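You operate a simulated robot arm through the tools that you are given. There is no shell and no other tool. Be economical: measure what you need, move in short steps, check, and stop when the job is done.

You run a simulated two-armed robot. Do the job below in one go: nothing can be reset, and whatever is moved stays where it is left.

## Task
Take the lid off the pot on the top of the end bench and lay it down there. Put the grey bucket from the bottom shelf of the wide rack in the inside of the sink. Put three of the pipes from the lower shelf of the wide rack on the shelf of the deep bench. Open the white lid. The order is free. Set down upright: bucket, pipe.

The check looks at the end state, three seconds after you hand in, the way a careful person would. Anything else that was tipped, shoved, dropped, spilled or broken makes it a failure. A push-on lid holds only when it is set on centred and level and pressed home; a screw cap is set on level and turned clockwise until tight.

## Robot
Two 7-joint arms with two-finger parallel grippers on one trunk, on a base that drives. Base frame: it is fixed to the floor where the robot stands at the start and does not move with it; the origin is under the middle of the robot, x ahead of it, y to its left, z up. Units: m, degrees, N and s.
The left shoulder is at the start at [0.05, 0.177, 1.029], the right one opposite. With the tool pointing down near the work surface each hand reaches from about 0.1 to 0.34 m from the robot's upright axis, wherever it stands, measured 20 degrees to its own side. Places, roughly: bucket [0.75, -6.5, 0.25]; inside of the sink [3.5, -6.9, 0.6]; pipe (5x5x11 cm) [0.7, -6.3, 0.6]; pipe (5x5x8 cm) [0.6, -6.2, 0.6]; pipe (5x5x9 cm) [0.6, -6.4, 0.6]; pot (16x10x8 cm) [0.7, 0.1, 0.9]; shelf of the deep bench [0.5, -5.6, 0.3]; white lid [-0.3, -2.2, 1]. Payload 3.43 kg a hand.
Tool frame (each hand has its own): the origin (TCP) lies between the finger pads and is the grasp point; the fingertips stand 0.034 m ahead of it; z points along the fingers, y is the line along which they close. Largest opening 0.128 m; finger width 0.024, thickness 0.012; the body of the gripper, 0.048 by 0.13 m, starts 0.096 m behind the TCP.
Orientation is that of the tool frame in the base frame, as a unit quaternion [w, x, y, z]. With the fingers straight down and closing along the base's y, the tool's x points along the base's -x, its y along +y and its z along -z.

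## Interface
- The arms move only by the tool arm_command. It takes "left_steps", "right_steps" or both (then of equal length, played together; a hand with none holds still); each is a list of rows, each a list of 7 numbers: the turn, a rotation vector about the tool's x, y, z in units of 4 degrees (1.0 is 4 degrees), then the shift along the tool's x, y, z in units of 20 mm (1.0 is 20 mm), then the opening, from 0 (shut) to 1 (fully open). In form: [[ax, ay, az, x, y, z, claw], ...]. A call has 1 to 20 rows; each row shifts and turns the commanded pose from where the row before left it, along the tool's axes as they then stand. A call with a number of a shift or a turn outside -1 to 1 is refused whole. Each row takes 0.2 s and may step no farther than 0.05 m and 8.6 degrees from the row before; otherwise, or with a gripper value out of range, the whole call is refused. Where a pose cannot be reached the arm comes as near as it can. A force on the tool above 40 N (or 10 N above the force at the start of the call, whichever is more), or a blocked arm, ends the call early, and 0.2 s more pass. The fingers move at their own pace (about 0.108 m/s each) and stop on an object; they squeeze with about 37 N. The grip force told is the motor's: it shows also when the fingers shut on nothing. Time passes only in rows, and 0.2 s behind the last, so rows that do not move let the fingers close. The reply holds the time, the measured pose of the TCP, the force on the tool along the base axes, the opening and the grip force, in the units named above and with some noise, with the torque about the TCP (base axes, N m) and any sound that the robot's microphone picked up, and new pictures: "show" is both (left out), scene, wrist or none (wrist: the cameras of the hands that moved).
- Cameras (640 x 400 px; columns grow to the right, rows downward): "scene" is now at [0.163, 0.0067, 1.2228]; the picture's right is [0.06, -1.00, 0.00], its down [-0.26, -0.01, -0.97] and it looks along [0.96, 0.06, -0.26] (base axes); focal length 284 px, centre (320, 200). "left" rides on the left gripper at [0.076, 0.011, -0.16] in its tool frame; the picture's right is [-0.15, 0.99, 0.00], its down [-0.88, -0.13, -0.46] and it looks along [-0.45, -0.07, 0.89] (tool axes); focal length 234 px, centre (320, 200). "right" rides on the right gripper at [0.076, -0.011, -0.16] in its tool frame; the picture's right is [0.15, 0.99, 0.00], its down [-0.88, 0.13, -0.46] and it looks along [-0.45, 0.07, 0.89] (tool axes); focal length 234 px, centre (320, 200). There is no depth. A picture from a camera that has moved, and an enlarged one, comes with that camera's place and axes in the base frame and with its lens.
- slide_trunk(by): slides the trunk up (or, below 0, down) by that many m; the arms and the scene camera ride with it, the base frame stays. It gives what a move gives, with no picture.
- roll_base(legs): drives the robot by 1 to 6 legs, each [ahead, turn to the left] in m and degrees, along the robot's own axes; the way and the turn of a leg run together, so that a leg with both is an arc; at most 1.5 m and 180 degrees a leg. The arms and the cameras ride along, it lands a little off, and it stops where it bumps. It gives what a move gives, and a new picture of the scene camera.
- aim_head(pan, tilt): turns the head with the scene camera to pan (to the left, within 80 degrees either way) and tilt (down, from -29 to 69), counted from straight ahead of the robot. It gives what a move gives, and a new picture of the scene camera.
- close_up(camera, box): a new picture of the part [left, top, right, bottom] of that camera's present view, enlarged. It takes no simulated time.
- sign_off(): hands the job in; it is judged then, once.

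Go step by step. Nothing tells you exact positions but the pictures and the camera data: compare them with the known pose of the tool, close in by small moves and look again before you grip or let go. The budget is 165 turns and 260 pictures, counting those below and the enlarged ones. Unless the task says otherwise, let go and move clear before handing in, and close with one line.

The tools are called after "Emit:" as a command line: name --argument value ..., lists and objects as JSON in quotes. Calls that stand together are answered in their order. arm_command: Moves the arms, as the interface text tells. Its arguments: {"type":"object","properties":{"left_steps":{"type":"array","items":{"type":"array","items":{"type":"number"}}},"right_steps":{"type":"array","items":{"type":"array","items":{"type":"number"}}},"show":{"type":"string","enum":["both","scene","wrist","none"]}},"required":[]} The other tools are called the same way: slide_trunk (by) slides the trunk up or down; roll_base (legs) drives the base; aim_head (pan, tilt) turns the head that bears the scene camera; close_up (camera, box) takes an enlarged picture of a part of a camera's view; sign_off () hands the job in.

At the start:

```text
clock: 0.0
left_position: [0.4714, 0.2616, 1.0003]
left_ee_rot: [0.0, 0.0, 1.0, 0.0]
left_force: [-0.9, 0.6, -0.2]
left_moment: [-0.01, -0.02, 0.0]
left_finger_gap: 0.1277
left_grasp_force: 0.1
right_position: [0.3535, -0.1159, 1.112]
right_ee_rot: [0.0, 0.001, 1.0, 0.0]
right_force: [-0.3, -0.2, 0.4]
right_moment: [-0.01, -0.03, 0.01]
right_finger_gap: 0.128
right_grasp_force: 0.1
trunk travel left (down, up): [-0.2, 0.201]
robot x, y, heading: [-0.0003, -0.0043, 0.0]
head pan, tilt: [3.3, 15.0]
```

scene: 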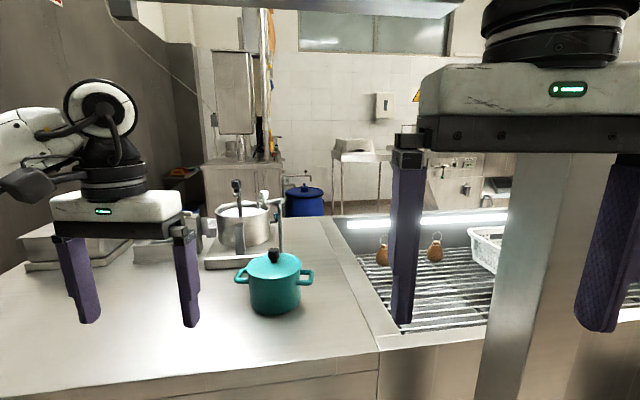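
right: 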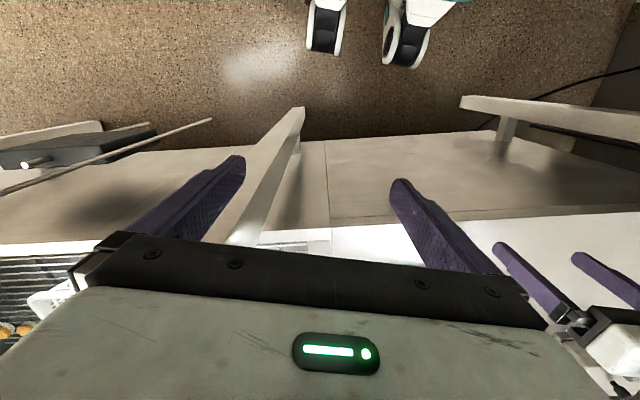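
left: 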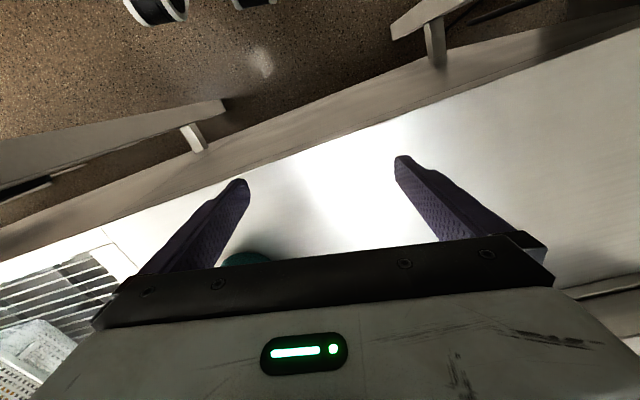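

The teal pot stands on the end bench with its knob at roughly [0.68, 0.13, 0.96]. I'll enlarge it before moving the left hand over.

Emit:
close_up --camera "scene" --box '[180, 160, 380, 330]'

Emit:
arm_command --left_steps '[[0, 0, 0, 0, 0, -1, 1], [0, 0, 0, 0, 0, -1, 1], [0, 0, 0, 0, 0, -1, 1], [0, 0, 0, 0, 0, -1, 1], [0, 0, 0, -1, -1, 0, 1], [0, 0, 0, -1, -1, 0, 1], [0, 0, 0, -1, -1, 0, 1], [0, 0, 0, -1, -1, 0, 0.6], [0, 0, 0, -1, -1, 0, 0.6]]'

```text
2.35 times, centred on (280, 245) of scene
camera zoom: at [0.163, 0.0067, 1.2228], right [0.06, -1.0, 0.0], down [-0.26, -0.01, -0.97], along [0.96, 0.06, -0.26], focal length 668 px, centre (414, 94)
```

zoom: 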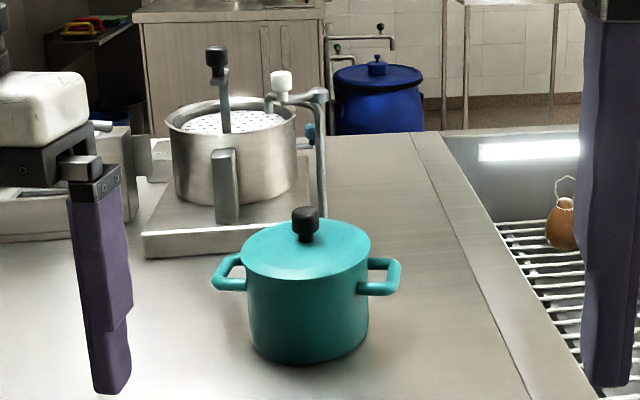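

```text
clock: 2.0
left_position: [0.5719, 0.1591, 1.0802]
left_ee_rot: [0.0, -0.001, 1.0, 0.001]
left_force: [-0.4, 0.2, 0.1]
left_moment: [0.02, 0.01, 0.04]
left_finger_gap: 0.0769
left_grasp_force: 0.1
right_position: [0.3533, -0.1157, 1.111]
right_ee_rot: [0.0, 0.0, 1.0, 0.0]
right_force: [-0.2, 0.4, -0.7]
right_moment: [0.02, 0.0, -0.01]
right_finger_gap: 0.1279
right_grasp_force: 0.1
trunk travel left (down, up): [-0.2, 0.201]
robot x, y, heading: [0.0009, -0.0015, -0.1]
head pan, tilt: [3.3, 15.0]
camera scene: at [0.163, 0.006, 1.2228], right [0.06, -1.0, 0.0], down [-0.26, -0.01, -0.97], along [0.96, 0.06, -0.26], focal length 284 px, centre (320, 200)
camera left: at [0.4971, 0.1702, 1.242], right [0.15, 0.99, 0.0], down [0.88, -0.13, 0.46], along [0.45, -0.07, -0.89], focal length 234 px, centre (320, 200)
```

scene: 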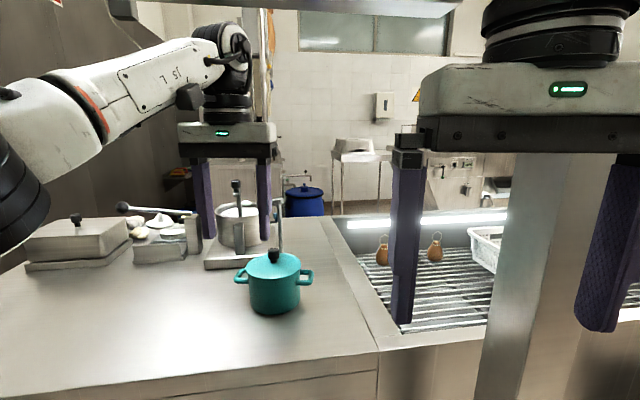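
left: 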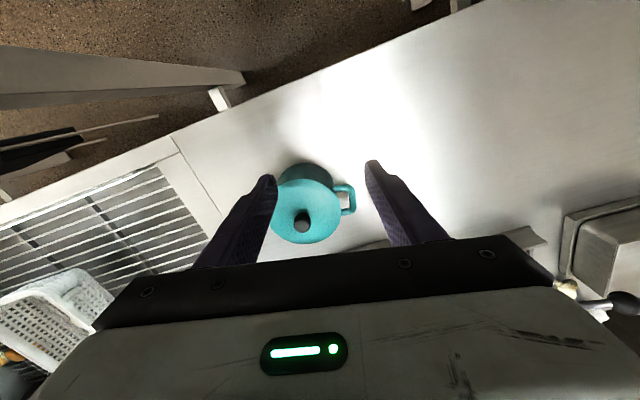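

The two views put the knob at about [0.661, 0.124, 0.97]. I'll hover above it and check.

Emit:
arm_command --left_steps '[[0, 0, 0, -1, -0.4, 0, 0.6], [0, 0, 0, -1, -0.4, 0, 0.6], [0, 0, 0, -1, -0.4, 0, 0.6], [0, 0, 0, -1, -0.4, 0, 0.6], [0, 0, 0, -0.45, -0.15, 0, 0.6], [0, 0, 0, 0, 0, 1, 0.6], [0, 0, 0, 0, 0, 0.8, 0.6]]'

Emit:
close_up --camera "scene" --box '[200, 180, 350, 330]'

```text
clock: 3.6
left_position: [0.5867, 0.1537, 1.0348]
left_ee_rot: [0.0, -0.001, 1.0, -0.002]
left_force: [-0.6, 0.1, -0.2]
left_moment: [0.01, -0.01, -0.02]
left_finger_gap: 0.0769
left_grasp_force: 0.0
left hand out of reach, approached as far as the arm can: row 1, 2, 3, 4, 5
right_position: [0.3548, -0.115, 1.1103]
right_ee_rot: [0.0, 0.0, 1.0, 0.0]
right_force: [-0.4, 0.1, 0.4]
right_moment: [0.0, 0.01, 0.02]
right_finger_gap: 0.128
right_grasp_force: 0.0
trunk travel left (down, up): [-0.2, 0.201]
robot x, y, heading: [-0.0014, -0.0011, 0.0]
head pan, tilt: [3.3, 15.0]
camera scene: at [0.1631, 0.0069, 1.2228], right [0.06, -1.0, 0.0], down [-0.26, -0.01, -0.97], along [0.96, 0.05, -0.26], focal length 284 px, centre (320, 200)
camera left: at [0.5125, 0.1661, 1.195], right [0.14, 0.99, 0.0], down [0.88, -0.13, 0.46], along [0.45, -0.07, -0.89], focal length 234 px, centre (320, 200)
```

scene: 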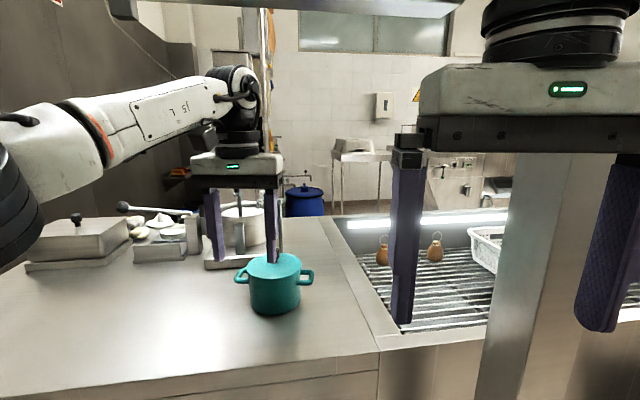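
left: 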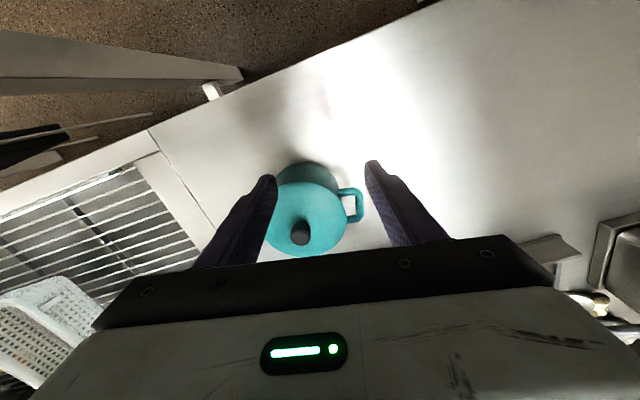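

```text
2.67 times, centred on (275, 255) of scene
camera zoom: at [0.1631, 0.0069, 1.2228], right [0.06, -1.0, 0.0], down [-0.26, -0.01, -0.97], along [0.96, 0.05, -0.26], focal length 757 px, centre (440, 53)
```

zoom: 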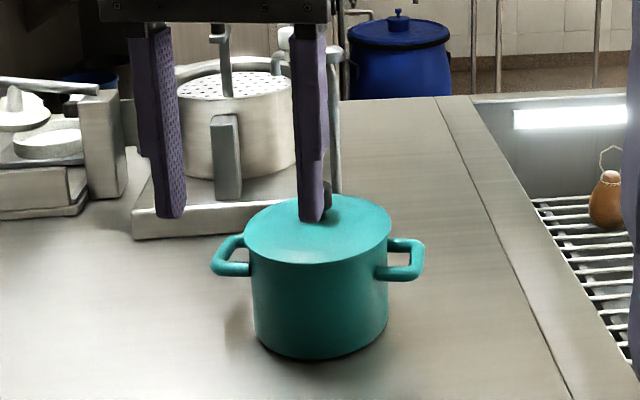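

The knob is 7–8 cm out of reach, so the base must go forward. First I'll lift the hand a little and look at the grey post on my right.

Emit:
arm_command --left_steps '[[0, 0, 0, 0, 0, -1, 0.6], [0, 0, 0, 0, 0, -1, 0.6]]' --show "none"

Emit:
aim_head --pan -45 --tilt 30

Emit:
aim_head --pan 0 --tilt 60

```text
clock: 4.2
left_position: [0.5871, 0.1497, 1.0696]
left_ee_rot: [-0.001, 0.0, 1.0, -0.001]
left_force: [0.3, 0.0, 0.5]
left_moment: [0.03, 0.02, -0.03]
left_finger_gap: 0.0769
left_grasp_force: 0.0
left hand out of reach, approached as far as the arm can: row 2
right_position: [0.3546, -0.1158, 1.1115]
right_ee_rot: [0.0, 0.0, 1.0, 0.001]
right_force: [0.2, 0.4, 0.0]
right_moment: [-0.03, 0.02, 0.02]
right_finger_gap: 0.128
right_grasp_force: 0.0
trunk travel left (down, up): [-0.2, 0.201]
robot x, y, heading: [0.0008, -0.0013, -0.3]
head pan, tilt: [3.3, 15.0]
```

```text
clock: 5.4
left_position: [0.587, 0.1504, 1.0699]
left_ee_rot: [-0.001, -0.001, 1.0, 0.0]
left_force: [0.4, -0.7, 0.6]
left_moment: [0.0, 0.01, 0.0]
left_finger_gap: 0.0767
left_grasp_force: 0.1
right_position: [0.353, -0.1157, 1.112]
right_ee_rot: [0.0, 0.0, 1.0, 0.0]
right_force: [-0.4, -0.4, 0.5]
right_moment: [-0.01, 0.03, 0.0]
right_finger_gap: 0.1282
right_grasp_force: 0.0
trunk travel left (down, up): [-0.2, 0.201]
robot x, y, heading: [0.0, -0.0016, 0.2]
head pan, tilt: [-45.0, 30.0]
camera scene: at [0.1337, -0.0625, 1.1987], right [-0.71, -0.71, 0.0], down [-0.35, 0.35, -0.87], along [0.61, -0.61, -0.5], focal length 284 px, centre (320, 200)
```

scene: 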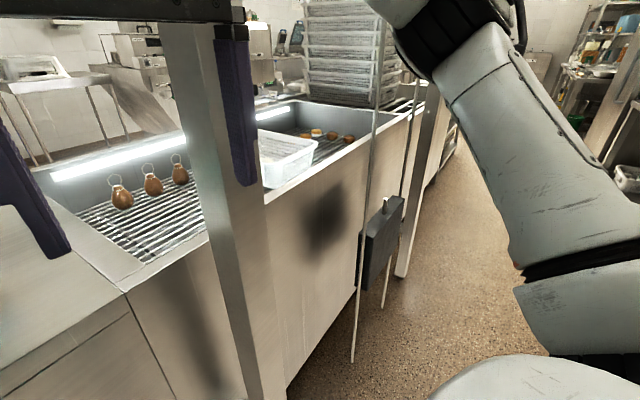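

```text
clock: 6.5
left_position: [0.5869, 0.1509, 1.0698]
left_ee_rot: [0.0, -0.001, 1.0, 0.0]
left_force: [-0.4, -0.3, -0.7]
left_moment: [0.02, 0.01, -0.03]
left_finger_gap: 0.0767
left_grasp_force: 0.0
right_position: [0.3534, -0.1156, 1.111]
right_ee_rot: [0.0, 0.001, 1.0, 0.001]
right_force: [-1.1, -0.2, 0.6]
right_moment: [0.0, 0.01, -0.01]
right_finger_gap: 0.128
right_grasp_force: 0.1
trunk travel left (down, up): [-0.2, 0.201]
robot x, y, heading: [-0.0033, -0.0014, 0.1]
head pan, tilt: [0.0, 60.0]
camera scene: at [0.1364, 0.0013, 1.1566], right [0.0, -1.0, 0.0], down [-0.87, 0.0, -0.5], along [0.5, 0.0, -0.87], focal length 284 px, centre (320, 200)
```

scene: 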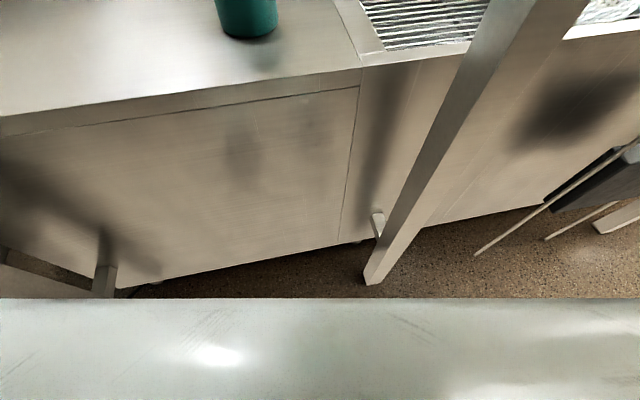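

A hood post stands at about [0.42, -0.21], so I'll tuck the right hand back. Then I'll roll forward 0.1 m.

Emit:
arm_command --right_steps '[[0, 0, 0, 1, 0.3, 0, 0.5], [0, 0, 0, 1, 0.3, 0, 0], [0, 0, 0, 1, 0.3, 0, 0], [0, 0, 0, 1, 0.3, 0, 0], [0, 0, 0, 1, 0.3, 0, 0]]' --show "none"

Emit:
roll_base --legs '[[0.1, 0]]'

```text
clock: 7.3
left_position: [0.5879, 0.1512, 1.0698]
left_ee_rot: [0.0, -0.001, 1.0, -0.001]
left_force: [-0.2, 0.2, 0.6]
left_moment: [0.01, -0.01, 0.04]
left_finger_gap: 0.0766
left_grasp_force: 0.0
right_position: [0.3013, -0.0989, 1.1108]
right_ee_rot: [-0.001, 0.02, 1.0, 0.003]
right_force: [2.9, -0.8, 1.0]
right_moment: [0.23, 0.42, -0.15]
right_finger_gap: 0.0
right_grasp_force: 32.9
trunk travel left (down, up): [-0.2, 0.201]
robot x, y, heading: [-0.0011, 0.0005, 0.0]
head pan, tilt: [0.0, 60.0]
stopped in row 4 (right hand): the force on the tool passed its limit (the readings are from after the stop); the commanded pose is now the measured one
```

```text
clock: 8.5
left_position: [0.6677, 0.1462, 1.0754]
left_ee_rot: [0.005, 0.0, 1.0, 0.001]
left_force: [0.1, -0.6, 0.2]
left_moment: [-0.01, -0.02, 0.03]
left_finger_gap: 0.0764
left_grasp_force: 0.0
right_position: [0.3828, -0.1084, 1.1153]
right_ee_rot: [0.01, 0.024, 1.0, 0.009]
right_force: [14.4, 0.3, -3.0]
right_moment: [-0.16, 1.86, -0.91]
right_finger_gap: 0.0
right_grasp_force: 32.5
trunk travel left (down, up): [-0.2, 0.201]
robot x, y, heading: [0.0854, -0.0024, -0.2]
head pan, tilt: [0.0, 60.0]
stopped in leg 1: the force on the tool passed its limit (the readings are from after the stop); the commanded pose is now the measured one
camera scene: at [0.2182, -0.0059, 1.1585], right [-0.02, -1.0, -0.01], down [-0.85, 0.02, -0.52], along [0.52, 0.0, -0.86], focal length 284 px, centre (320, 200)
```

scene: 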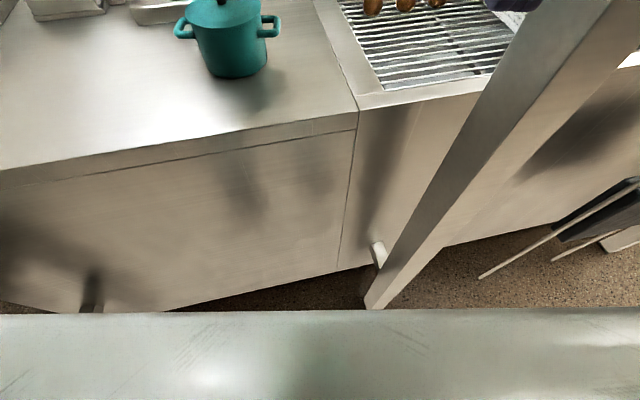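

The right hand seems to be pressing on something, probably my own body or the post. I'll look before moving it.

Emit:
aim_head --pan -35 --tilt 15

Emit:
close_up --camera "right" --box '[0, 0, 640, 400]'

```text
clock: 9.6
left_position: [0.6692, 0.1442, 1.0756]
left_ee_rot: [0.004, -0.001, 1.0, 0.003]
left_force: [-1.3, -0.7, -0.1]
left_moment: [0.01, -0.05, 0.0]
left_finger_gap: 0.0771
left_grasp_force: 0.0
right_position: [0.3817, -0.1066, 1.1158]
right_ee_rot: [0.009, 0.023, 1.0, 0.011]
right_force: [0.4, -0.8, 0.2]
right_moment: [0.02, -0.01, -0.01]
right_finger_gap: 0.0
right_grasp_force: 32.6
trunk travel left (down, up): [-0.2, 0.201]
robot x, y, heading: [0.0879, -0.0009, -0.2]
head pan, tilt: [-35.0, 15.0]
camera scene: at [0.2264, -0.0591, 1.2236], right [-0.58, -0.82, -0.01], down [-0.21, 0.15, -0.97], along [0.79, -0.55, -0.26], focal length 284 px, centre (320, 200)
```

scene: 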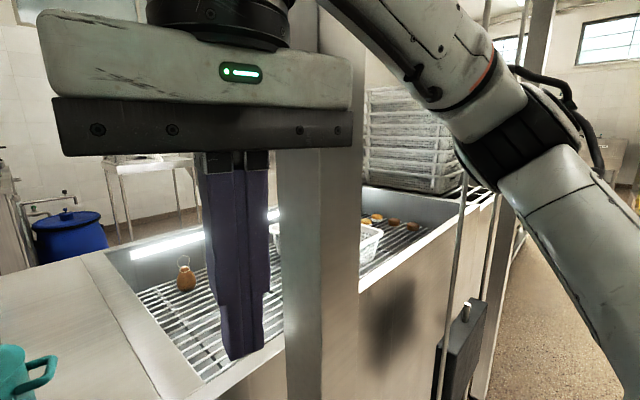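

```text
1.00 times, centred on (320, 200) of right
camera zoom: at [0.3006, -0.119, 1.2743], right [-0.1, 0.99, 0.02], down [0.88, 0.08, 0.47], along [0.47, 0.06, -0.88], focal length 234 px, centre (320, 200)
```

zoom: 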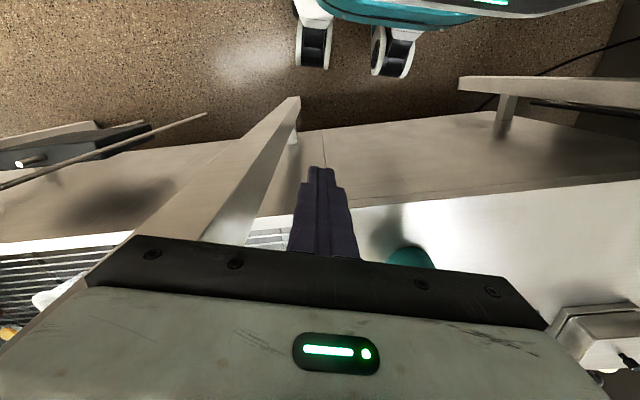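

The force is gone now, and the left hand is nearly over the pot. I'll align it above the knob and look again.

Emit:
arm_command --left_steps '[[0, 0, 0, 0.2, -0.5, 0.5, 0.6], [0, 0, 0, 0.2, -0.5, 0.5, 0.6], [0, 0, 0, 0, 0, 0.8, 0.6]]' --show "wrist"

Emit:
aim_head --pan 10 --tilt 25

```text
clock: 10.4
left_position: [0.6607, 0.1252, 1.0392]
left_ee_rot: [0.005, 0.0, 1.0, 0.002]
left_force: [-0.5, -0.5, 0.2]
left_moment: [-0.01, -0.02, 0.01]
left_finger_gap: 0.0768
left_grasp_force: 0.1
right_position: [0.3817, -0.1074, 1.1165]
right_ee_rot: [0.011, 0.023, 1.0, 0.01]
right_force: [0.5, 0.5, 0.1]
right_moment: [-0.03, -0.01, 0.02]
right_finger_gap: 0.0
right_grasp_force: 33.1
trunk travel left (down, up): [-0.2, 0.201]
robot x, y, heading: [0.0865, 0.0031, 0.0]
head pan, tilt: [-35.0, 15.0]
camera left: at [0.5836, 0.1366, 1.1993], right [0.15, 0.99, 0.01], down [0.88, -0.13, 0.46], along [0.46, -0.06, -0.89], focal length 234 px, centre (320, 200)
```

left: 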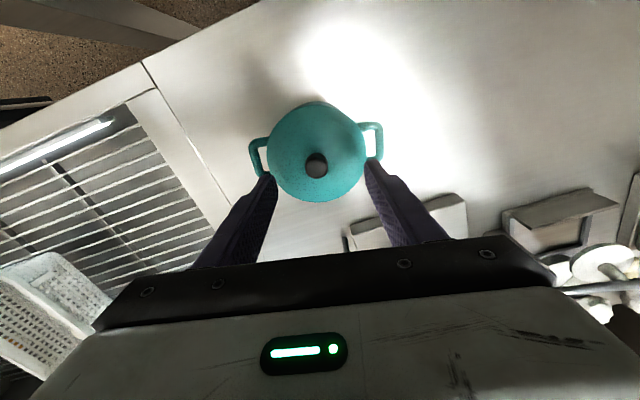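

```text
clock: 11.5
left_position: [0.6604, 0.1253, 1.0395]
left_ee_rot: [0.005, 0.0, 1.0, 0.003]
left_force: [0.2, -1.1, 0.1]
left_moment: [0.01, 0.01, -0.02]
left_finger_gap: 0.0765
left_grasp_force: 0.0
right_position: [0.3816, -0.1069, 1.1167]
right_ee_rot: [0.01, 0.023, 1.0, 0.012]
right_force: [-0.1, 1.0, 0.8]
right_moment: [0.01, -0.02, 0.02]
right_finger_gap: 0.0001
right_grasp_force: 33.0
trunk travel left (down, up): [-0.2, 0.201]
robot x, y, heading: [0.0858, 0.0003, -0.1]
head pan, tilt: [10.0, 25.0]
camera scene: at [0.2409, 0.0105, 1.2079], right [0.17, -0.99, 0.0], down [-0.41, -0.07, -0.91], along [0.9, 0.16, -0.42], focal length 284 px, centre (320, 200)
```

scene: 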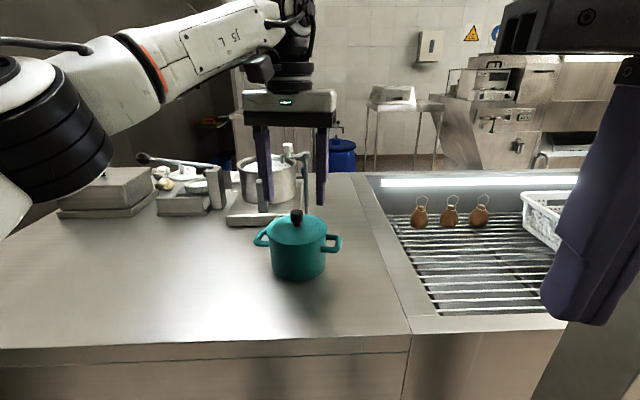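

Both views agree the knob is at about [0.661, 0.124, 0.975], right under the hand. I'll lower so the tips sit just above the lid and close.

Emit:
arm_command --left_steps '[[0, 0, 0, 0, 0, 1, 0.6], [0, 0, 0, 0, -0.05, 0.9, 0.6], [0, 0, 0, 0, 0, 0, 0], [0, 0, 0, 0, 0, 0, 0], [0, 0, 0, 0, 0, 0, 0]]'

Emit:
close_up --camera "scene" --box '[220, 80, 380, 300]'

```text
clock: 12.7
left_position: [0.6625, 0.126, 1.0015]
left_ee_rot: [0.004, -0.001, 1.0, 0.002]
left_force: [1.5, 0.0, 0.2]
left_moment: [0.0, 0.04, 0.01]
left_finger_gap: 0.0198
left_grasp_force: 36.4
right_position: [0.3825, -0.1085, 1.1164]
right_ee_rot: [0.009, 0.022, 1.0, 0.011]
right_force: [0.0, -0.1, 1.3]
right_moment: [-0.03, -0.01, -0.05]
right_finger_gap: 0.0
right_grasp_force: 32.8
trunk travel left (down, up): [-0.2, 0.201]
robot x, y, heading: [0.0873, -0.005, 0.1]
head pan, tilt: [10.0, 25.0]
heard: snap
camera scene: at [0.2409, 0.0106, 1.2078], right [0.17, -0.99, 0.0], down [-0.41, -0.07, -0.91], along [0.9, 0.16, -0.42], focal length 284 px, centre (320, 200)
camera left: at [0.5855, 0.1364, 1.162], right [0.15, 0.99, 0.01], down [0.88, -0.13, 0.46], along [0.46, -0.06, -0.89], focal length 234 px, centre (320, 200)
```

scene: 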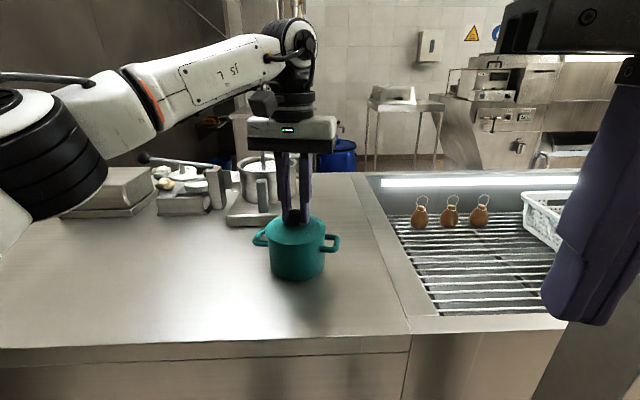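
left: 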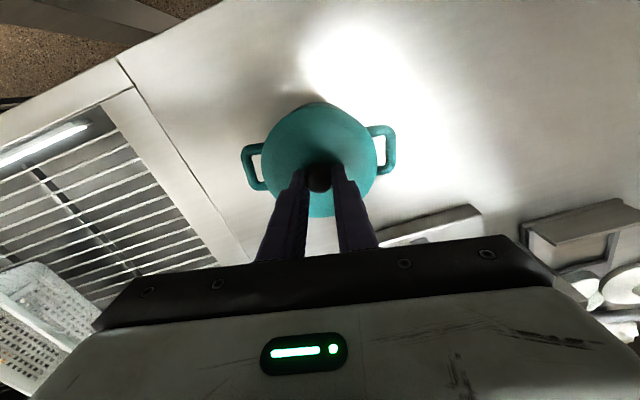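

```text
1.82 times, centred on (300, 190) of scene
camera zoom: at [0.2409, 0.0106, 1.2078], right [0.17, -0.99, 0.0], down [-0.41, -0.07, -0.91], along [0.9, 0.16, -0.42], focal length 516 px, centre (356, 218)
```

zoom: 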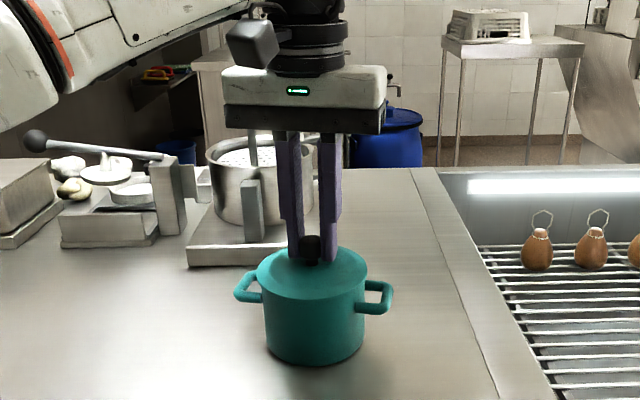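

The knob is held with a 2 cm gap. I'll lift straight up and check that only the lid comes.

Emit:
arm_command --left_steps '[[0, 0, 0, 0, 0, -0.5, 0], [0, 0, 0, 0, 0, -0.5, 0], [0, 0, 0, 0, 0, -0.5, 0], [0, 0, 0, 0, 0, -0.5, 0], [0, 0, 0, 0, 0, -0.5, 0]]' --show "scene"

```text
clock: 13.9
left_position: [0.6605, 0.126, 1.0526]
left_ee_rot: [0.005, -0.001, 1.0, 0.004]
left_force: [0.1, -0.2, -1.1]
left_moment: [0.01, 0.01, -0.04]
left_finger_gap: 0.0196
left_grasp_force: 36.9
right_position: [0.3813, -0.1072, 1.1172]
right_ee_rot: [0.009, 0.022, 1.0, 0.011]
right_force: [0.1, 0.7, 0.2]
right_moment: [0.04, 0.0, -0.03]
right_finger_gap: 0.0001
right_grasp_force: 33.5
trunk travel left (down, up): [-0.2, 0.201]
robot x, y, heading: [0.0913, -0.0051, -0.1]
head pan, tilt: [10.0, 25.0]
camera scene: at [0.241, 0.0106, 1.2078], right [0.17, -0.99, 0.0], down [-0.41, -0.07, -0.91], along [0.9, 0.16, -0.42], focal length 284 px, centre (320, 200)
```

scene: 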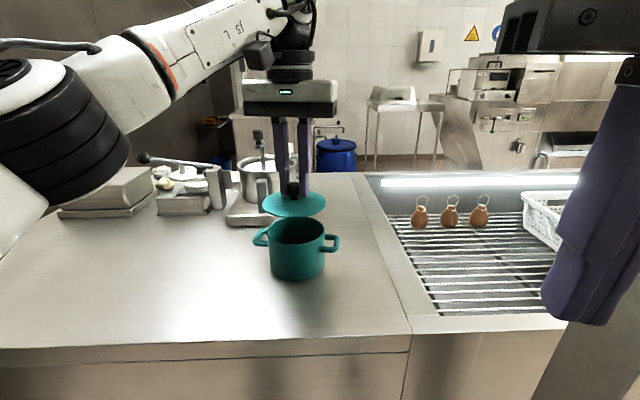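

The lid is off and the pot has stayed put. I'll carry the lid to clear bench at about [0.60, 0.31] and lower it near the surface.

Emit:
arm_command --left_steps '[[0, 0, 0, 0.3, 1, 0, 0], [0, 0, 0, 0.3, 1, 0, 0], [0, 0, 0, 0.3, 1, 0, 0], [0, 0, 0, 0.3, 1, 0, 0], [0, 0, 0, 0.3, 1, 0, 0], [0, 0, 0, 0.3, 1, 0, 0], [0, 0, 0, 0.3, 1, 0, 0], [0, 0, 0, 0.3, 1, 0, 0], [0, 0, 0, 0.3, 1, 0, 0], [0, 0, 0, 0, 0, 1, 0], [0, 0, 0, 0, 0, 1, 0], [0, 0, 0, 0, 0, 1, 0], [0, 0, 0, 0, 0, 1, 0]]' --show "none"

Emit:
aim_head --pan 30 --tilt 25

```text
clock: 16.7
left_position: [0.608, 0.3069, 0.9718]
left_ee_rot: [0.005, 0.0, 1.0, 0.002]
left_force: [0.1, 0.0, -0.4]
left_moment: [-0.02, 0.02, -0.03]
left_finger_gap: 0.0197
left_grasp_force: 37.2
right_position: [0.3818, -0.1085, 1.1174]
right_ee_rot: [0.01, 0.023, 1.0, 0.01]
right_force: [-0.3, 0.1, -0.4]
right_moment: [-0.01, -0.03, 0.04]
right_finger_gap: 0.0002
right_grasp_force: 32.8
trunk travel left (down, up): [-0.2, 0.201]
robot x, y, heading: [0.0878, -0.0016, -0.1]
head pan, tilt: [10.0, 25.0]
```

```text
clock: 17.6
left_position: [0.607, 0.3055, 0.9724]
left_ee_rot: [0.004, -0.002, 1.0, 0.001]
left_force: [-0.9, -0.1, 0.4]
left_moment: [0.0, -0.01, -0.02]
left_finger_gap: 0.0191
left_grasp_force: 36.9
right_position: [0.382, -0.1065, 1.1166]
right_ee_rot: [0.01, 0.022, 1.0, 0.011]
right_force: [-0.1, -0.5, 0.2]
right_moment: [0.02, -0.02, -0.01]
right_finger_gap: 0.0001
right_grasp_force: 33.5
trunk travel left (down, up): [-0.2, 0.201]
robot x, y, heading: [0.087, -0.0003, -0.2]
head pan, tilt: [30.0, 25.0]
camera scene: at [0.2302, 0.0407, 1.2079], right [0.5, -0.87, 0.0], down [-0.36, -0.2, -0.91], along [0.79, 0.45, -0.41], focal length 284 px, centre (320, 200)
```

scene: 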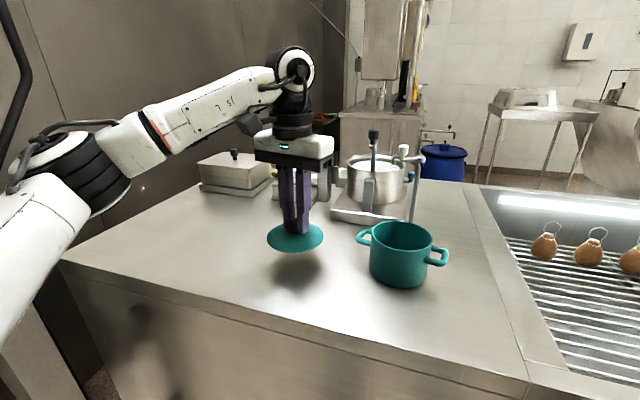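

Clear bench lies beneath, so I'll lower gently.

Emit:
arm_command --left_steps '[[0, 0, 0, 0, 0, 0.4, 0], [0, 0, 0, 0, 0, 0.4, 0], [0, 0, 0, 0, 0, 0.3, 0], [0, 0, 0, 0, 0, 0.3, 0], [0, 0, 0, 0, 0, 0.2, 0]]' --show "scene"

```text
clock: 18.8
left_position: [0.6079, 0.3038, 0.9401]
left_ee_rot: [0.005, 0.0, 1.0, 0.002]
left_force: [-0.4, -0.2, 0.0]
left_moment: [0.0, -0.02, 0.01]
left_finger_gap: 0.0197
left_grasp_force: 36.7
right_position: [0.3814, -0.1074, 1.1179]
right_ee_rot: [0.01, 0.023, 1.0, 0.011]
right_force: [0.3, 1.1, 0.7]
right_moment: [-0.04, 0.02, 0.02]
right_finger_gap: 0.0
right_grasp_force: 33.2
trunk travel left (down, up): [-0.2, 0.201]
robot x, y, heading: [0.0831, -0.0022, -0.3]
head pan, tilt: [30.0, 25.0]
camera scene: at [0.2301, 0.0407, 1.2079], right [0.5, -0.87, 0.0], down [-0.36, -0.21, -0.91], along [0.79, 0.45, -0.41], focal length 284 px, centre (320, 200)
```

scene: 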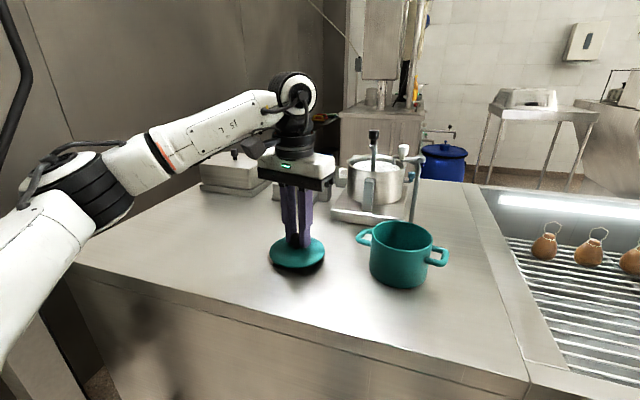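

Emit:
arm_command --left_steps '[[0, 0, 0, 0, 0, 0.15, 0], [0, 0, 0, 0, 0, 0.15, 0], [0, 0, 0, 0, 0, 0.15, 0], [0, 0, 0, 0, 0, 0.15, 0]]' --show "none"

Emit:
close_up --camera "scene" --box '[240, 170, 370, 300]'

```text
clock: 19.8
left_position: [0.6086, 0.3047, 0.9314]
left_ee_rot: [0.006, 0.0, 1.0, 0.002]
left_force: [-2.3, 1.1, 20.5]
left_moment: [-0.33, 0.56, -0.02]
left_finger_gap: 0.0195
left_grasp_force: 37.4
right_position: [0.3822, -0.1064, 1.1167]
right_ee_rot: [0.009, 0.023, 1.0, 0.01]
right_force: [0.7, 0.6, 0.9]
right_moment: [-0.04, -0.01, -0.01]
right_finger_gap: 0.0
right_grasp_force: 33.3
trunk travel left (down, up): [-0.2, 0.201]
robot x, y, heading: [0.0879, -0.0037, -0.2]
head pan, tilt: [30.0, 25.0]
```

```text
3.08 times, centred on (305, 235) of scene
camera zoom: at [0.2295, 0.0405, 1.2085], right [0.5, -0.87, 0.0], down [-0.36, -0.2, -0.91], along [0.79, 0.45, -0.41], focal length 874 px, centre (366, 92)
```

zoom: 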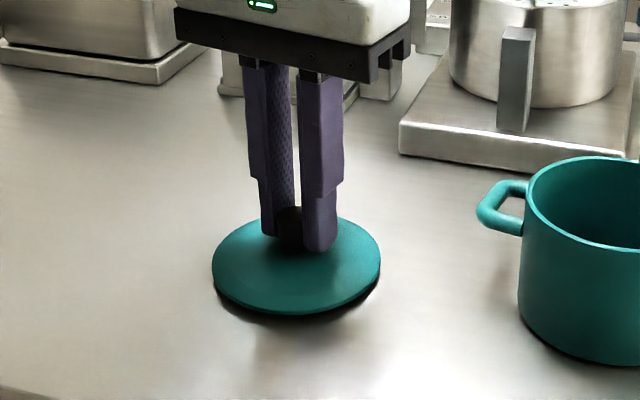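

The lid rests on the bench (20 N up). I'll back off 2 mm, open, lift and withdraw.

Emit:
arm_command --left_steps '[[0, 0, 0, 0, 0, -0.1, 0], [0, 0, 0, 0, 0, 0, 0.4], [0, 0, 0, 0, 0, 0, 0.4], [0, 0, 0, 0, 0, -0.5, 0.4], [0, 0, 0, 0, 0, -1, 0.4], [0, 0, 0, 0, 0, -1, 0.4], [0, 0, 0, 0, 0, -1, 0.4], [0, 0, 0, 0, 0, -1, 0.4], [0, 0, 0, 0, 0, -1, 0.4], [0, 0, 0, 1, 0, 0, 0.4], [0, 0, 0, 1, 0, 0, 0.4], [0, 0, 0, 1, 0, 0, 0.4], [0, 0, 0, 1, 0, 0, 0.4], [0, 0, 0, 1, 0, 0, 0.4], [0, 0, 0, 1, 0, 0, 0.4], [0, 0, 0, 1, 0, 0, 0.4], [0, 0, 0, 1, 0, 0, 0.4]]' --show "scene"

```text
clock: 23.4
left_position: [0.447, 0.3057, 1.0394]
left_ee_rot: [0.005, -0.001, 1.0, 0.003]
left_force: [-0.1, 0.4, -0.4]
left_moment: [0.01, 0.03, 0.01]
left_finger_gap: 0.0512
left_grasp_force: 0.1
right_position: [0.3816, -0.1071, 1.1173]
right_ee_rot: [0.01, 0.023, 1.0, 0.011]
right_force: [0.7, 0.4, 0.1]
right_moment: [0.01, -0.01, 0.0]
right_finger_gap: 0.0
right_grasp_force: 33.9
trunk travel left (down, up): [-0.2, 0.201]
robot x, y, heading: [0.0866, -0.0019, -0.0]
head pan, tilt: [30.0, 25.0]
camera scene: at [0.2301, 0.0407, 1.2079], right [0.5, -0.87, 0.0], down [-0.36, -0.21, -0.91], along [0.79, 0.45, -0.41], focal length 284 px, centre (320, 200)
```

scene: 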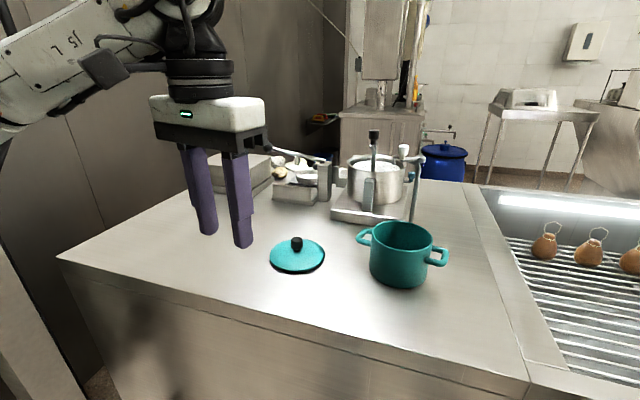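

The lid lies flat on the bench. Next I'll look around to plan the drive towards y = -2 … -6.

Emit:
aim_head --pan -80 --tilt 20

Emit:
aim_head --pan 80 --tilt 20

```text
clock: 25.2
left_position: [0.4459, 0.3048, 1.0396]
left_ee_rot: [0.004, 0.0, 1.0, 0.002]
left_force: [-0.3, 1.1, 0.2]
left_moment: [0.0, -0.01, -0.01]
left_finger_gap: 0.0511
left_grasp_force: 0.1
right_position: [0.382, -0.107, 1.1165]
right_ee_rot: [0.009, 0.022, 1.0, 0.01]
right_force: [-0.2, -0.3, -0.2]
right_moment: [0.04, -0.03, 0.01]
right_finger_gap: 0.0
right_grasp_force: 32.8
trunk travel left (down, up): [-0.2, 0.201]
robot x, y, heading: [0.0865, 0.001, -0.3]
head pan, tilt: [-80.0, 20.0]
camera scene: at [0.1662, -0.0969, 1.2148], right [-0.99, -0.17, -0.01], down [-0.05, 0.34, -0.94], along [0.16, -0.92, -0.35], focal length 284 px, centre (320, 200)
```

scene: 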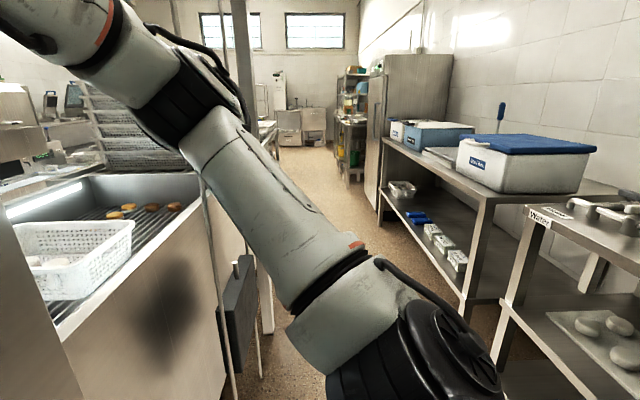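

```text
clock: 27.7
left_position: [0.4471, 0.3038, 1.0406]
left_ee_rot: [0.004, 0.0, 1.0, 0.002]
left_force: [-0.1, 0.5, 0.0]
left_moment: [0.03, 0.01, -0.01]
left_finger_gap: 0.0512
left_grasp_force: 0.2
right_position: [0.3814, -0.1088, 1.1173]
right_ee_rot: [0.009, 0.022, 1.0, 0.01]
right_force: [-0.8, 0.8, 0.3]
right_moment: [0.0, 0.03, 0.0]
right_finger_gap: 0.0001
right_grasp_force: 33.4
trunk travel left (down, up): [-0.2, 0.201]
robot x, y, heading: [0.0892, -0.0003, -0.0]
head pan, tilt: [80.0, 20.0]
camera scene: at [0.1666, 0.0865, 1.2159], right [0.98, -0.18, 0.01], down [-0.05, -0.33, -0.94], along [0.17, 0.93, -0.34], focal length 284 px, centre (320, 200)
```

scene: 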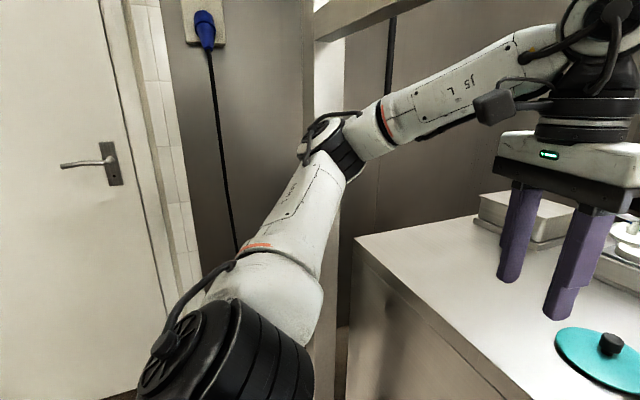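

The aisle runs along -y, about 1 m wide, with racks on the right at x ≈ -0.5. I'll tuck the left hand, back off a little, and turn right.

Emit:
arm_command --left_steps '[[0, 0, 0, 0.6, -1, -1, 0], [0, 0, 0, 0.6, -1, -1, 0], [0, 0, 0, 0.6, -1, -1, 0], [0, 0, 0, 0.6, -1, -0.6, 0], [0, 0, 0, 0.6, -1, 0, 0], [0, 0, 0, 0.6, -1, 0, 0], [0, 0, 0, 0.6, -1, 0, 0]]' --show "none"

Emit:
aim_head --pan 0 --tilt 20

Emit:
roll_base --legs '[[-0.15, 0], [0, -45]]'

```text
clock: 29.3
left_position: [0.3818, 0.1782, 1.1003]
left_ee_rot: [-0.028, -0.036, 0.999, -0.015]
left_force: [-0.7, 0.1, -0.3]
left_moment: [0.02, 0.0, 0.0]
left_finger_gap: 0.0
left_grasp_force: 33.3
right_position: [0.3854, -0.1081, 1.1175]
right_ee_rot: [0.017, 0.017, 1.0, 0.01]
right_force: [0.4, 0.3, 0.3]
right_moment: [0.02, 0.0, 0.01]
right_finger_gap: 0.0
right_grasp_force: 32.5
trunk travel left (down, up): [-0.2, 0.201]
robot x, y, heading: [0.0832, -0.0005, -0.4]
head pan, tilt: [80.0, 20.0]
```

```text
clock: 30.8
left_position: [0.3818, 0.1764, 1.1004]
left_ee_rot: [-0.03, -0.033, 0.999, -0.015]
left_force: [0.9, 0.1, 0.1]
left_moment: [0.03, -0.01, -0.01]
left_finger_gap: 0.0
left_grasp_force: 33.5
right_position: [0.3845, -0.1092, 1.1174]
right_ee_rot: [0.019, 0.017, 1.0, 0.007]
right_force: [-0.6, 0.2, 0.4]
right_moment: [-0.01, -0.03, -0.02]
right_finger_gap: 0.0
right_grasp_force: 33.4
trunk travel left (down, up): [-0.2, 0.201]
robot x, y, heading: [0.087, 0.0011, -0.2]
head pan, tilt: [0.0, 20.0]
camera scene: at [0.2523, -0.0013, 1.2142], right [-0.01, -1.0, 0.0], down [-0.34, 0.0, -0.94], along [0.94, -0.01, -0.34], focal length 284 px, centre (320, 200)
```

scene: 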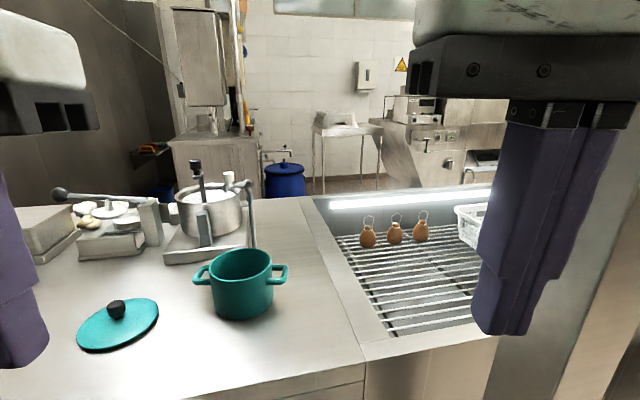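

```text
clock: 32.0
left_position: [0.3422, 0.1685, 1.0832]
left_ee_rot: [-0.126, -0.088, 0.987, -0.055]
left_force: [-0.6, 0.5, 0.1]
left_moment: [0.01, 0.0, -0.03]
left_finger_gap: 0.0001
left_grasp_force: 33.1
right_position: [0.3136, -0.0986, 1.1064]
right_ee_rot: [-0.006, 0.02, 1.0, 0.004]
right_force: [1.6, 0.3, -0.8]
right_moment: [-0.04, 0.14, -0.01]
right_finger_gap: 0.0
right_grasp_force: 33.5
trunk travel left (down, up): [-0.2, 0.201]
robot x, y, heading: [0.0004, -0.0015, -0.4]
head pan, tilt: [0.0, 20.0]
stopped in leg 1: the robot was blocked; the commanded pose is now the measured one
camera scene: at [0.1757, 0.0003, 1.2126], right [-0.01, -1.0, 0.0], down [-0.36, 0.0, -0.93], along [0.93, -0.01, -0.36], focal length 284 px, centre (320, 200)
```

scene: 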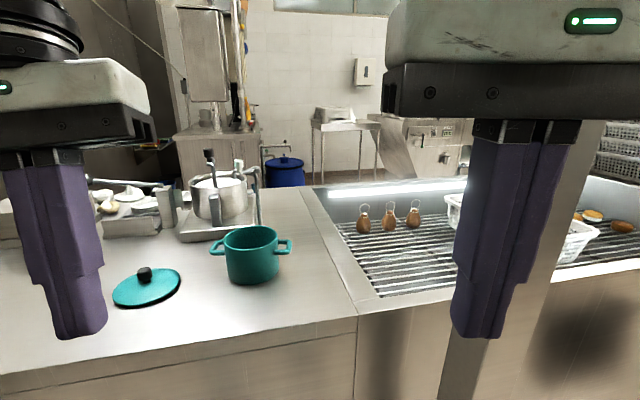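

The robot bumped something behind at about x = 0, probably the tucked left elbow. I'll take the left hand forward a bit and look sideways.

Emit:
arm_command --left_steps '[[0, 0, 0, -1, 0, 0, 0], [0, 0, 0, -1, 0, 0, 0], [0, 0, 0, -1, 0, 0, 0], [0, 0, 0, -1, 0, 0, 0]]' --show "none"

Emit:
aim_head --pan 80 --tilt 50

Emit:
aim_head --pan -80 --tilt 50

```text
clock: 33.0
left_position: [0.4033, 0.1781, 1.0771]
left_ee_rot: [-0.108, -0.081, 0.989, -0.057]
left_force: [-0.1, -0.8, -0.3]
left_moment: [0.03, -0.02, -0.02]
left_finger_gap: 0.0
left_grasp_force: 32.6
right_position: [0.2998, -0.1003, 1.1105]
right_ee_rot: [0.0, 0.021, 1.0, 0.004]
right_force: [0.0, 0.4, 0.1]
right_moment: [0.04, 0.06, 0.01]
right_finger_gap: 0.0
right_grasp_force: 33.2
trunk travel left (down, up): [-0.2, 0.201]
robot x, y, heading: [-0.0033, -0.0006, -0.5]
head pan, tilt: [0.0, 20.0]
```

```text
clock: 34.5
left_position: [0.4029, 0.1771, 1.075]
left_ee_rot: [-0.109, -0.083, 0.989, -0.056]
left_force: [-0.2, -0.1, -0.4]
left_moment: [-0.01, 0.03, 0.03]
left_finger_gap: 0.0002
left_grasp_force: 33.1
right_position: [0.3002, -0.0996, 1.1102]
right_ee_rot: [0.001, 0.021, 1.0, 0.005]
right_force: [-0.1, -0.5, 0.0]
right_moment: [-0.01, 0.0, -0.01]
right_finger_gap: 0.0
right_grasp_force: 33.0
trunk travel left (down, up): [-0.2, 0.201]
robot x, y, heading: [-0.0006, -0.002, -0.5]
head pan, tilt: [80.0, 50.0]
camera scene: at [0.0818, 0.0759, 1.1692], right [0.98, -0.18, 0.0], down [-0.14, -0.75, -0.64], along [0.12, 0.63, -0.77], focal length 284 px, centre (320, 200)
```

scene: 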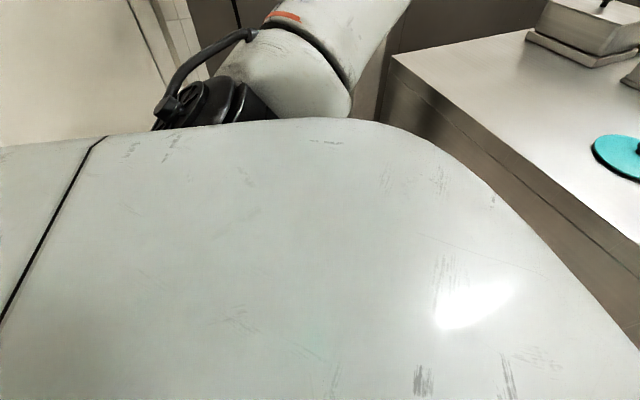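

```text
clock: 37.0
left_position: [0.4048, 0.1777, 1.0772]
left_ee_rot: [-0.11, -0.081, 0.989, -0.056]
left_force: [0.0, 0.0, 0.3]
left_moment: [-0.01, 0.02, 0.0]
left_finger_gap: 0.0
left_grasp_force: 32.7
right_position: [0.2992, -0.101, 1.1113]
right_ee_rot: [0.001, 0.019, 1.0, 0.004]
right_force: [-10.1, -43.1, 0.3]
right_moment: [7.08, -1.76, 3.04]
right_finger_gap: 0.0
right_grasp_force: 32.7
trunk travel left (down, up): [-0.2, 0.201]
robot x, y, heading: [-0.0053, -0.0011, -0.6]
head pan, tilt: [-80.0, 50.0]
camera scene: at [0.1409, -0.0244, 1.1693], right [-0.32, -0.95, 0.0], down [-0.73, 0.24, -0.64], along [0.61, -0.2, -0.77], focal length 284 px, centre (320, 200)
```

scene: 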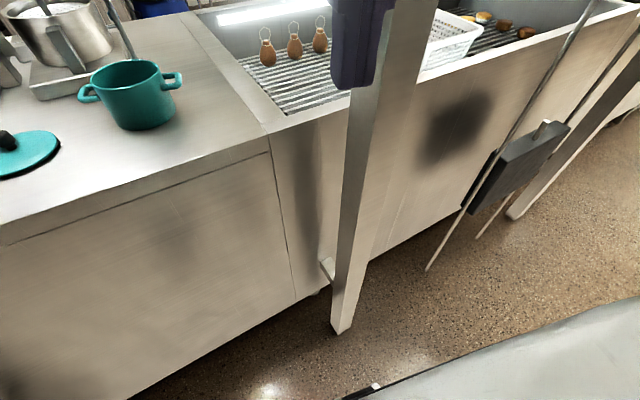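

My turning head struck the right gripper: the hands sit too close to the head at that height. I'll recentre the head and lower both hands below head level.

Emit:
aim_head --pan 0 --tilt 20

Emit:
arm_command --right_steps '[[0, 0, 0, -1, 0, 0, 0], [0, 0, 0, -1, 0, 0, 0], [0, 0, 0, -0.5, 0, 1, 0], [0, 0, 0, 0, 0, 1, 0], [0, 0, 0, 0, 0, 1, 0], [0, 0, 0, 0, 0, 1, 0], [0, 0, 0, 0, 0, 1, 0], [0, 0, 0, 0, 0, 1, 0], [0, 0, 0, 0, 0, 1, 0], [0, 0, 0, 0, 0, 1, 0], [0, 0, 0, 1, 0, 0, 0], [0, 0, 0, 1, 0, 0, 0]]' --left_steps '[[0, 0, 0, 0, 0, 0, 0], [0, 0, 0, 0, 0, 0, 0], [0, 0, 0, 0, 0, 1, 0], [0, 0, 0, 0, 0, 1, 0], [0, 0, 0, 0, 0, 1, 0], [0, 0, 0, 0, 0, 1, 0], [0, 0, 0, 0, 0, 1, 0], [0, 0, 0, 0, 0, 1, 0], [0, 0, 0, 1, 0, 0, 0], [0, 0, 0, 1, 0, 0, 0], [0, 0, 0, 1, 0, 0, 0], [0, 0, 0, 1, 0, 0, 0]]' --show "scene"

```text
clock: 38.5
left_position: [0.4039, 0.1773, 1.0775]
left_ee_rot: [-0.11, -0.081, 0.989, -0.056]
left_force: [0.5, 0.7, 0.4]
left_moment: [-0.01, 0.0, -0.01]
left_finger_gap: 0.0
left_grasp_force: 33.1
right_position: [0.3, -0.0997, 1.1101]
right_ee_rot: [0.001, 0.021, 1.0, 0.005]
right_force: [0.3, 0.4, 0.0]
right_moment: [-0.02, 0.0, -0.03]
right_finger_gap: 0.0
right_grasp_force: 32.9
trunk travel left (down, up): [-0.2, 0.201]
robot x, y, heading: [0.0008, 0.0004, -0.5]
head pan, tilt: [0.0, 20.0]
camera scene: at [0.1609, -0.0006, 1.2147], right [-0.01, -1.0, 0.0], down [-0.34, 0.0, -0.94], along [0.94, -0.01, -0.34], focal length 284 px, centre (320, 200)
```

scene: 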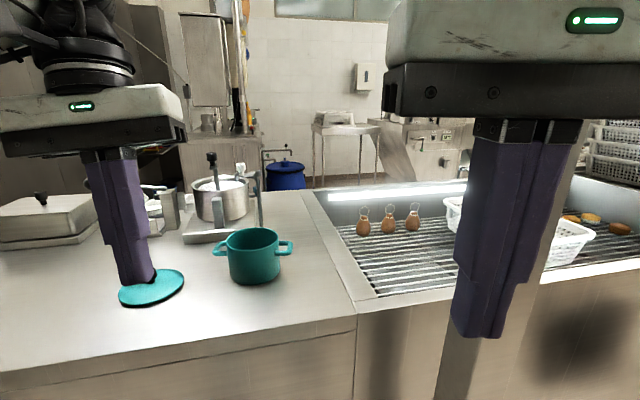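

```text
clock: 41.1
left_position: [0.3013, 0.1529, 0.9789]
left_ee_rot: [-0.108, -0.081, 0.989, -0.057]
left_force: [-0.6, 0.1, 0.1]
left_moment: [-0.01, 0.0, 0.01]
left_finger_gap: 0.0
left_grasp_force: 32.8
right_position: [0.3098, -0.0986, 0.954]
right_ee_rot: [0.002, 0.02, 1.0, 0.004]
right_force: [-0.3, 0.3, -1.1]
right_moment: [0.0, 0.0, -0.01]
right_finger_gap: 0.0
right_grasp_force: 32.9
trunk travel left (down, up): [-0.2, 0.201]
robot x, y, heading: [-0.0033, -0.001, -0.5]
head pan, tilt: [0.0, 20.0]
camera scene: at [0.1607, -0.0006, 1.2148], right [-0.01, -1.0, 0.0], down [-0.34, 0.0, -0.94], along [0.94, -0.01, -0.34], focal length 284 px, centre (320, 200)
```

scene: 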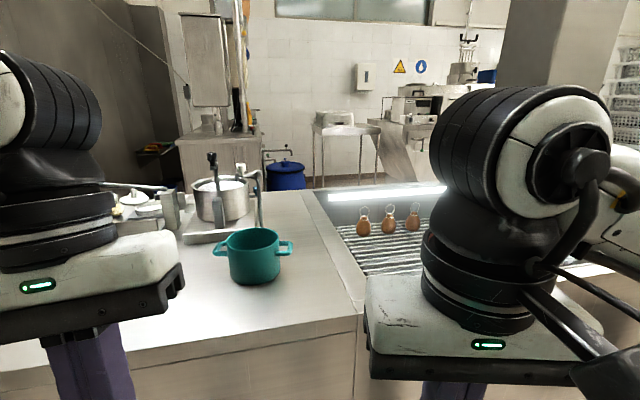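

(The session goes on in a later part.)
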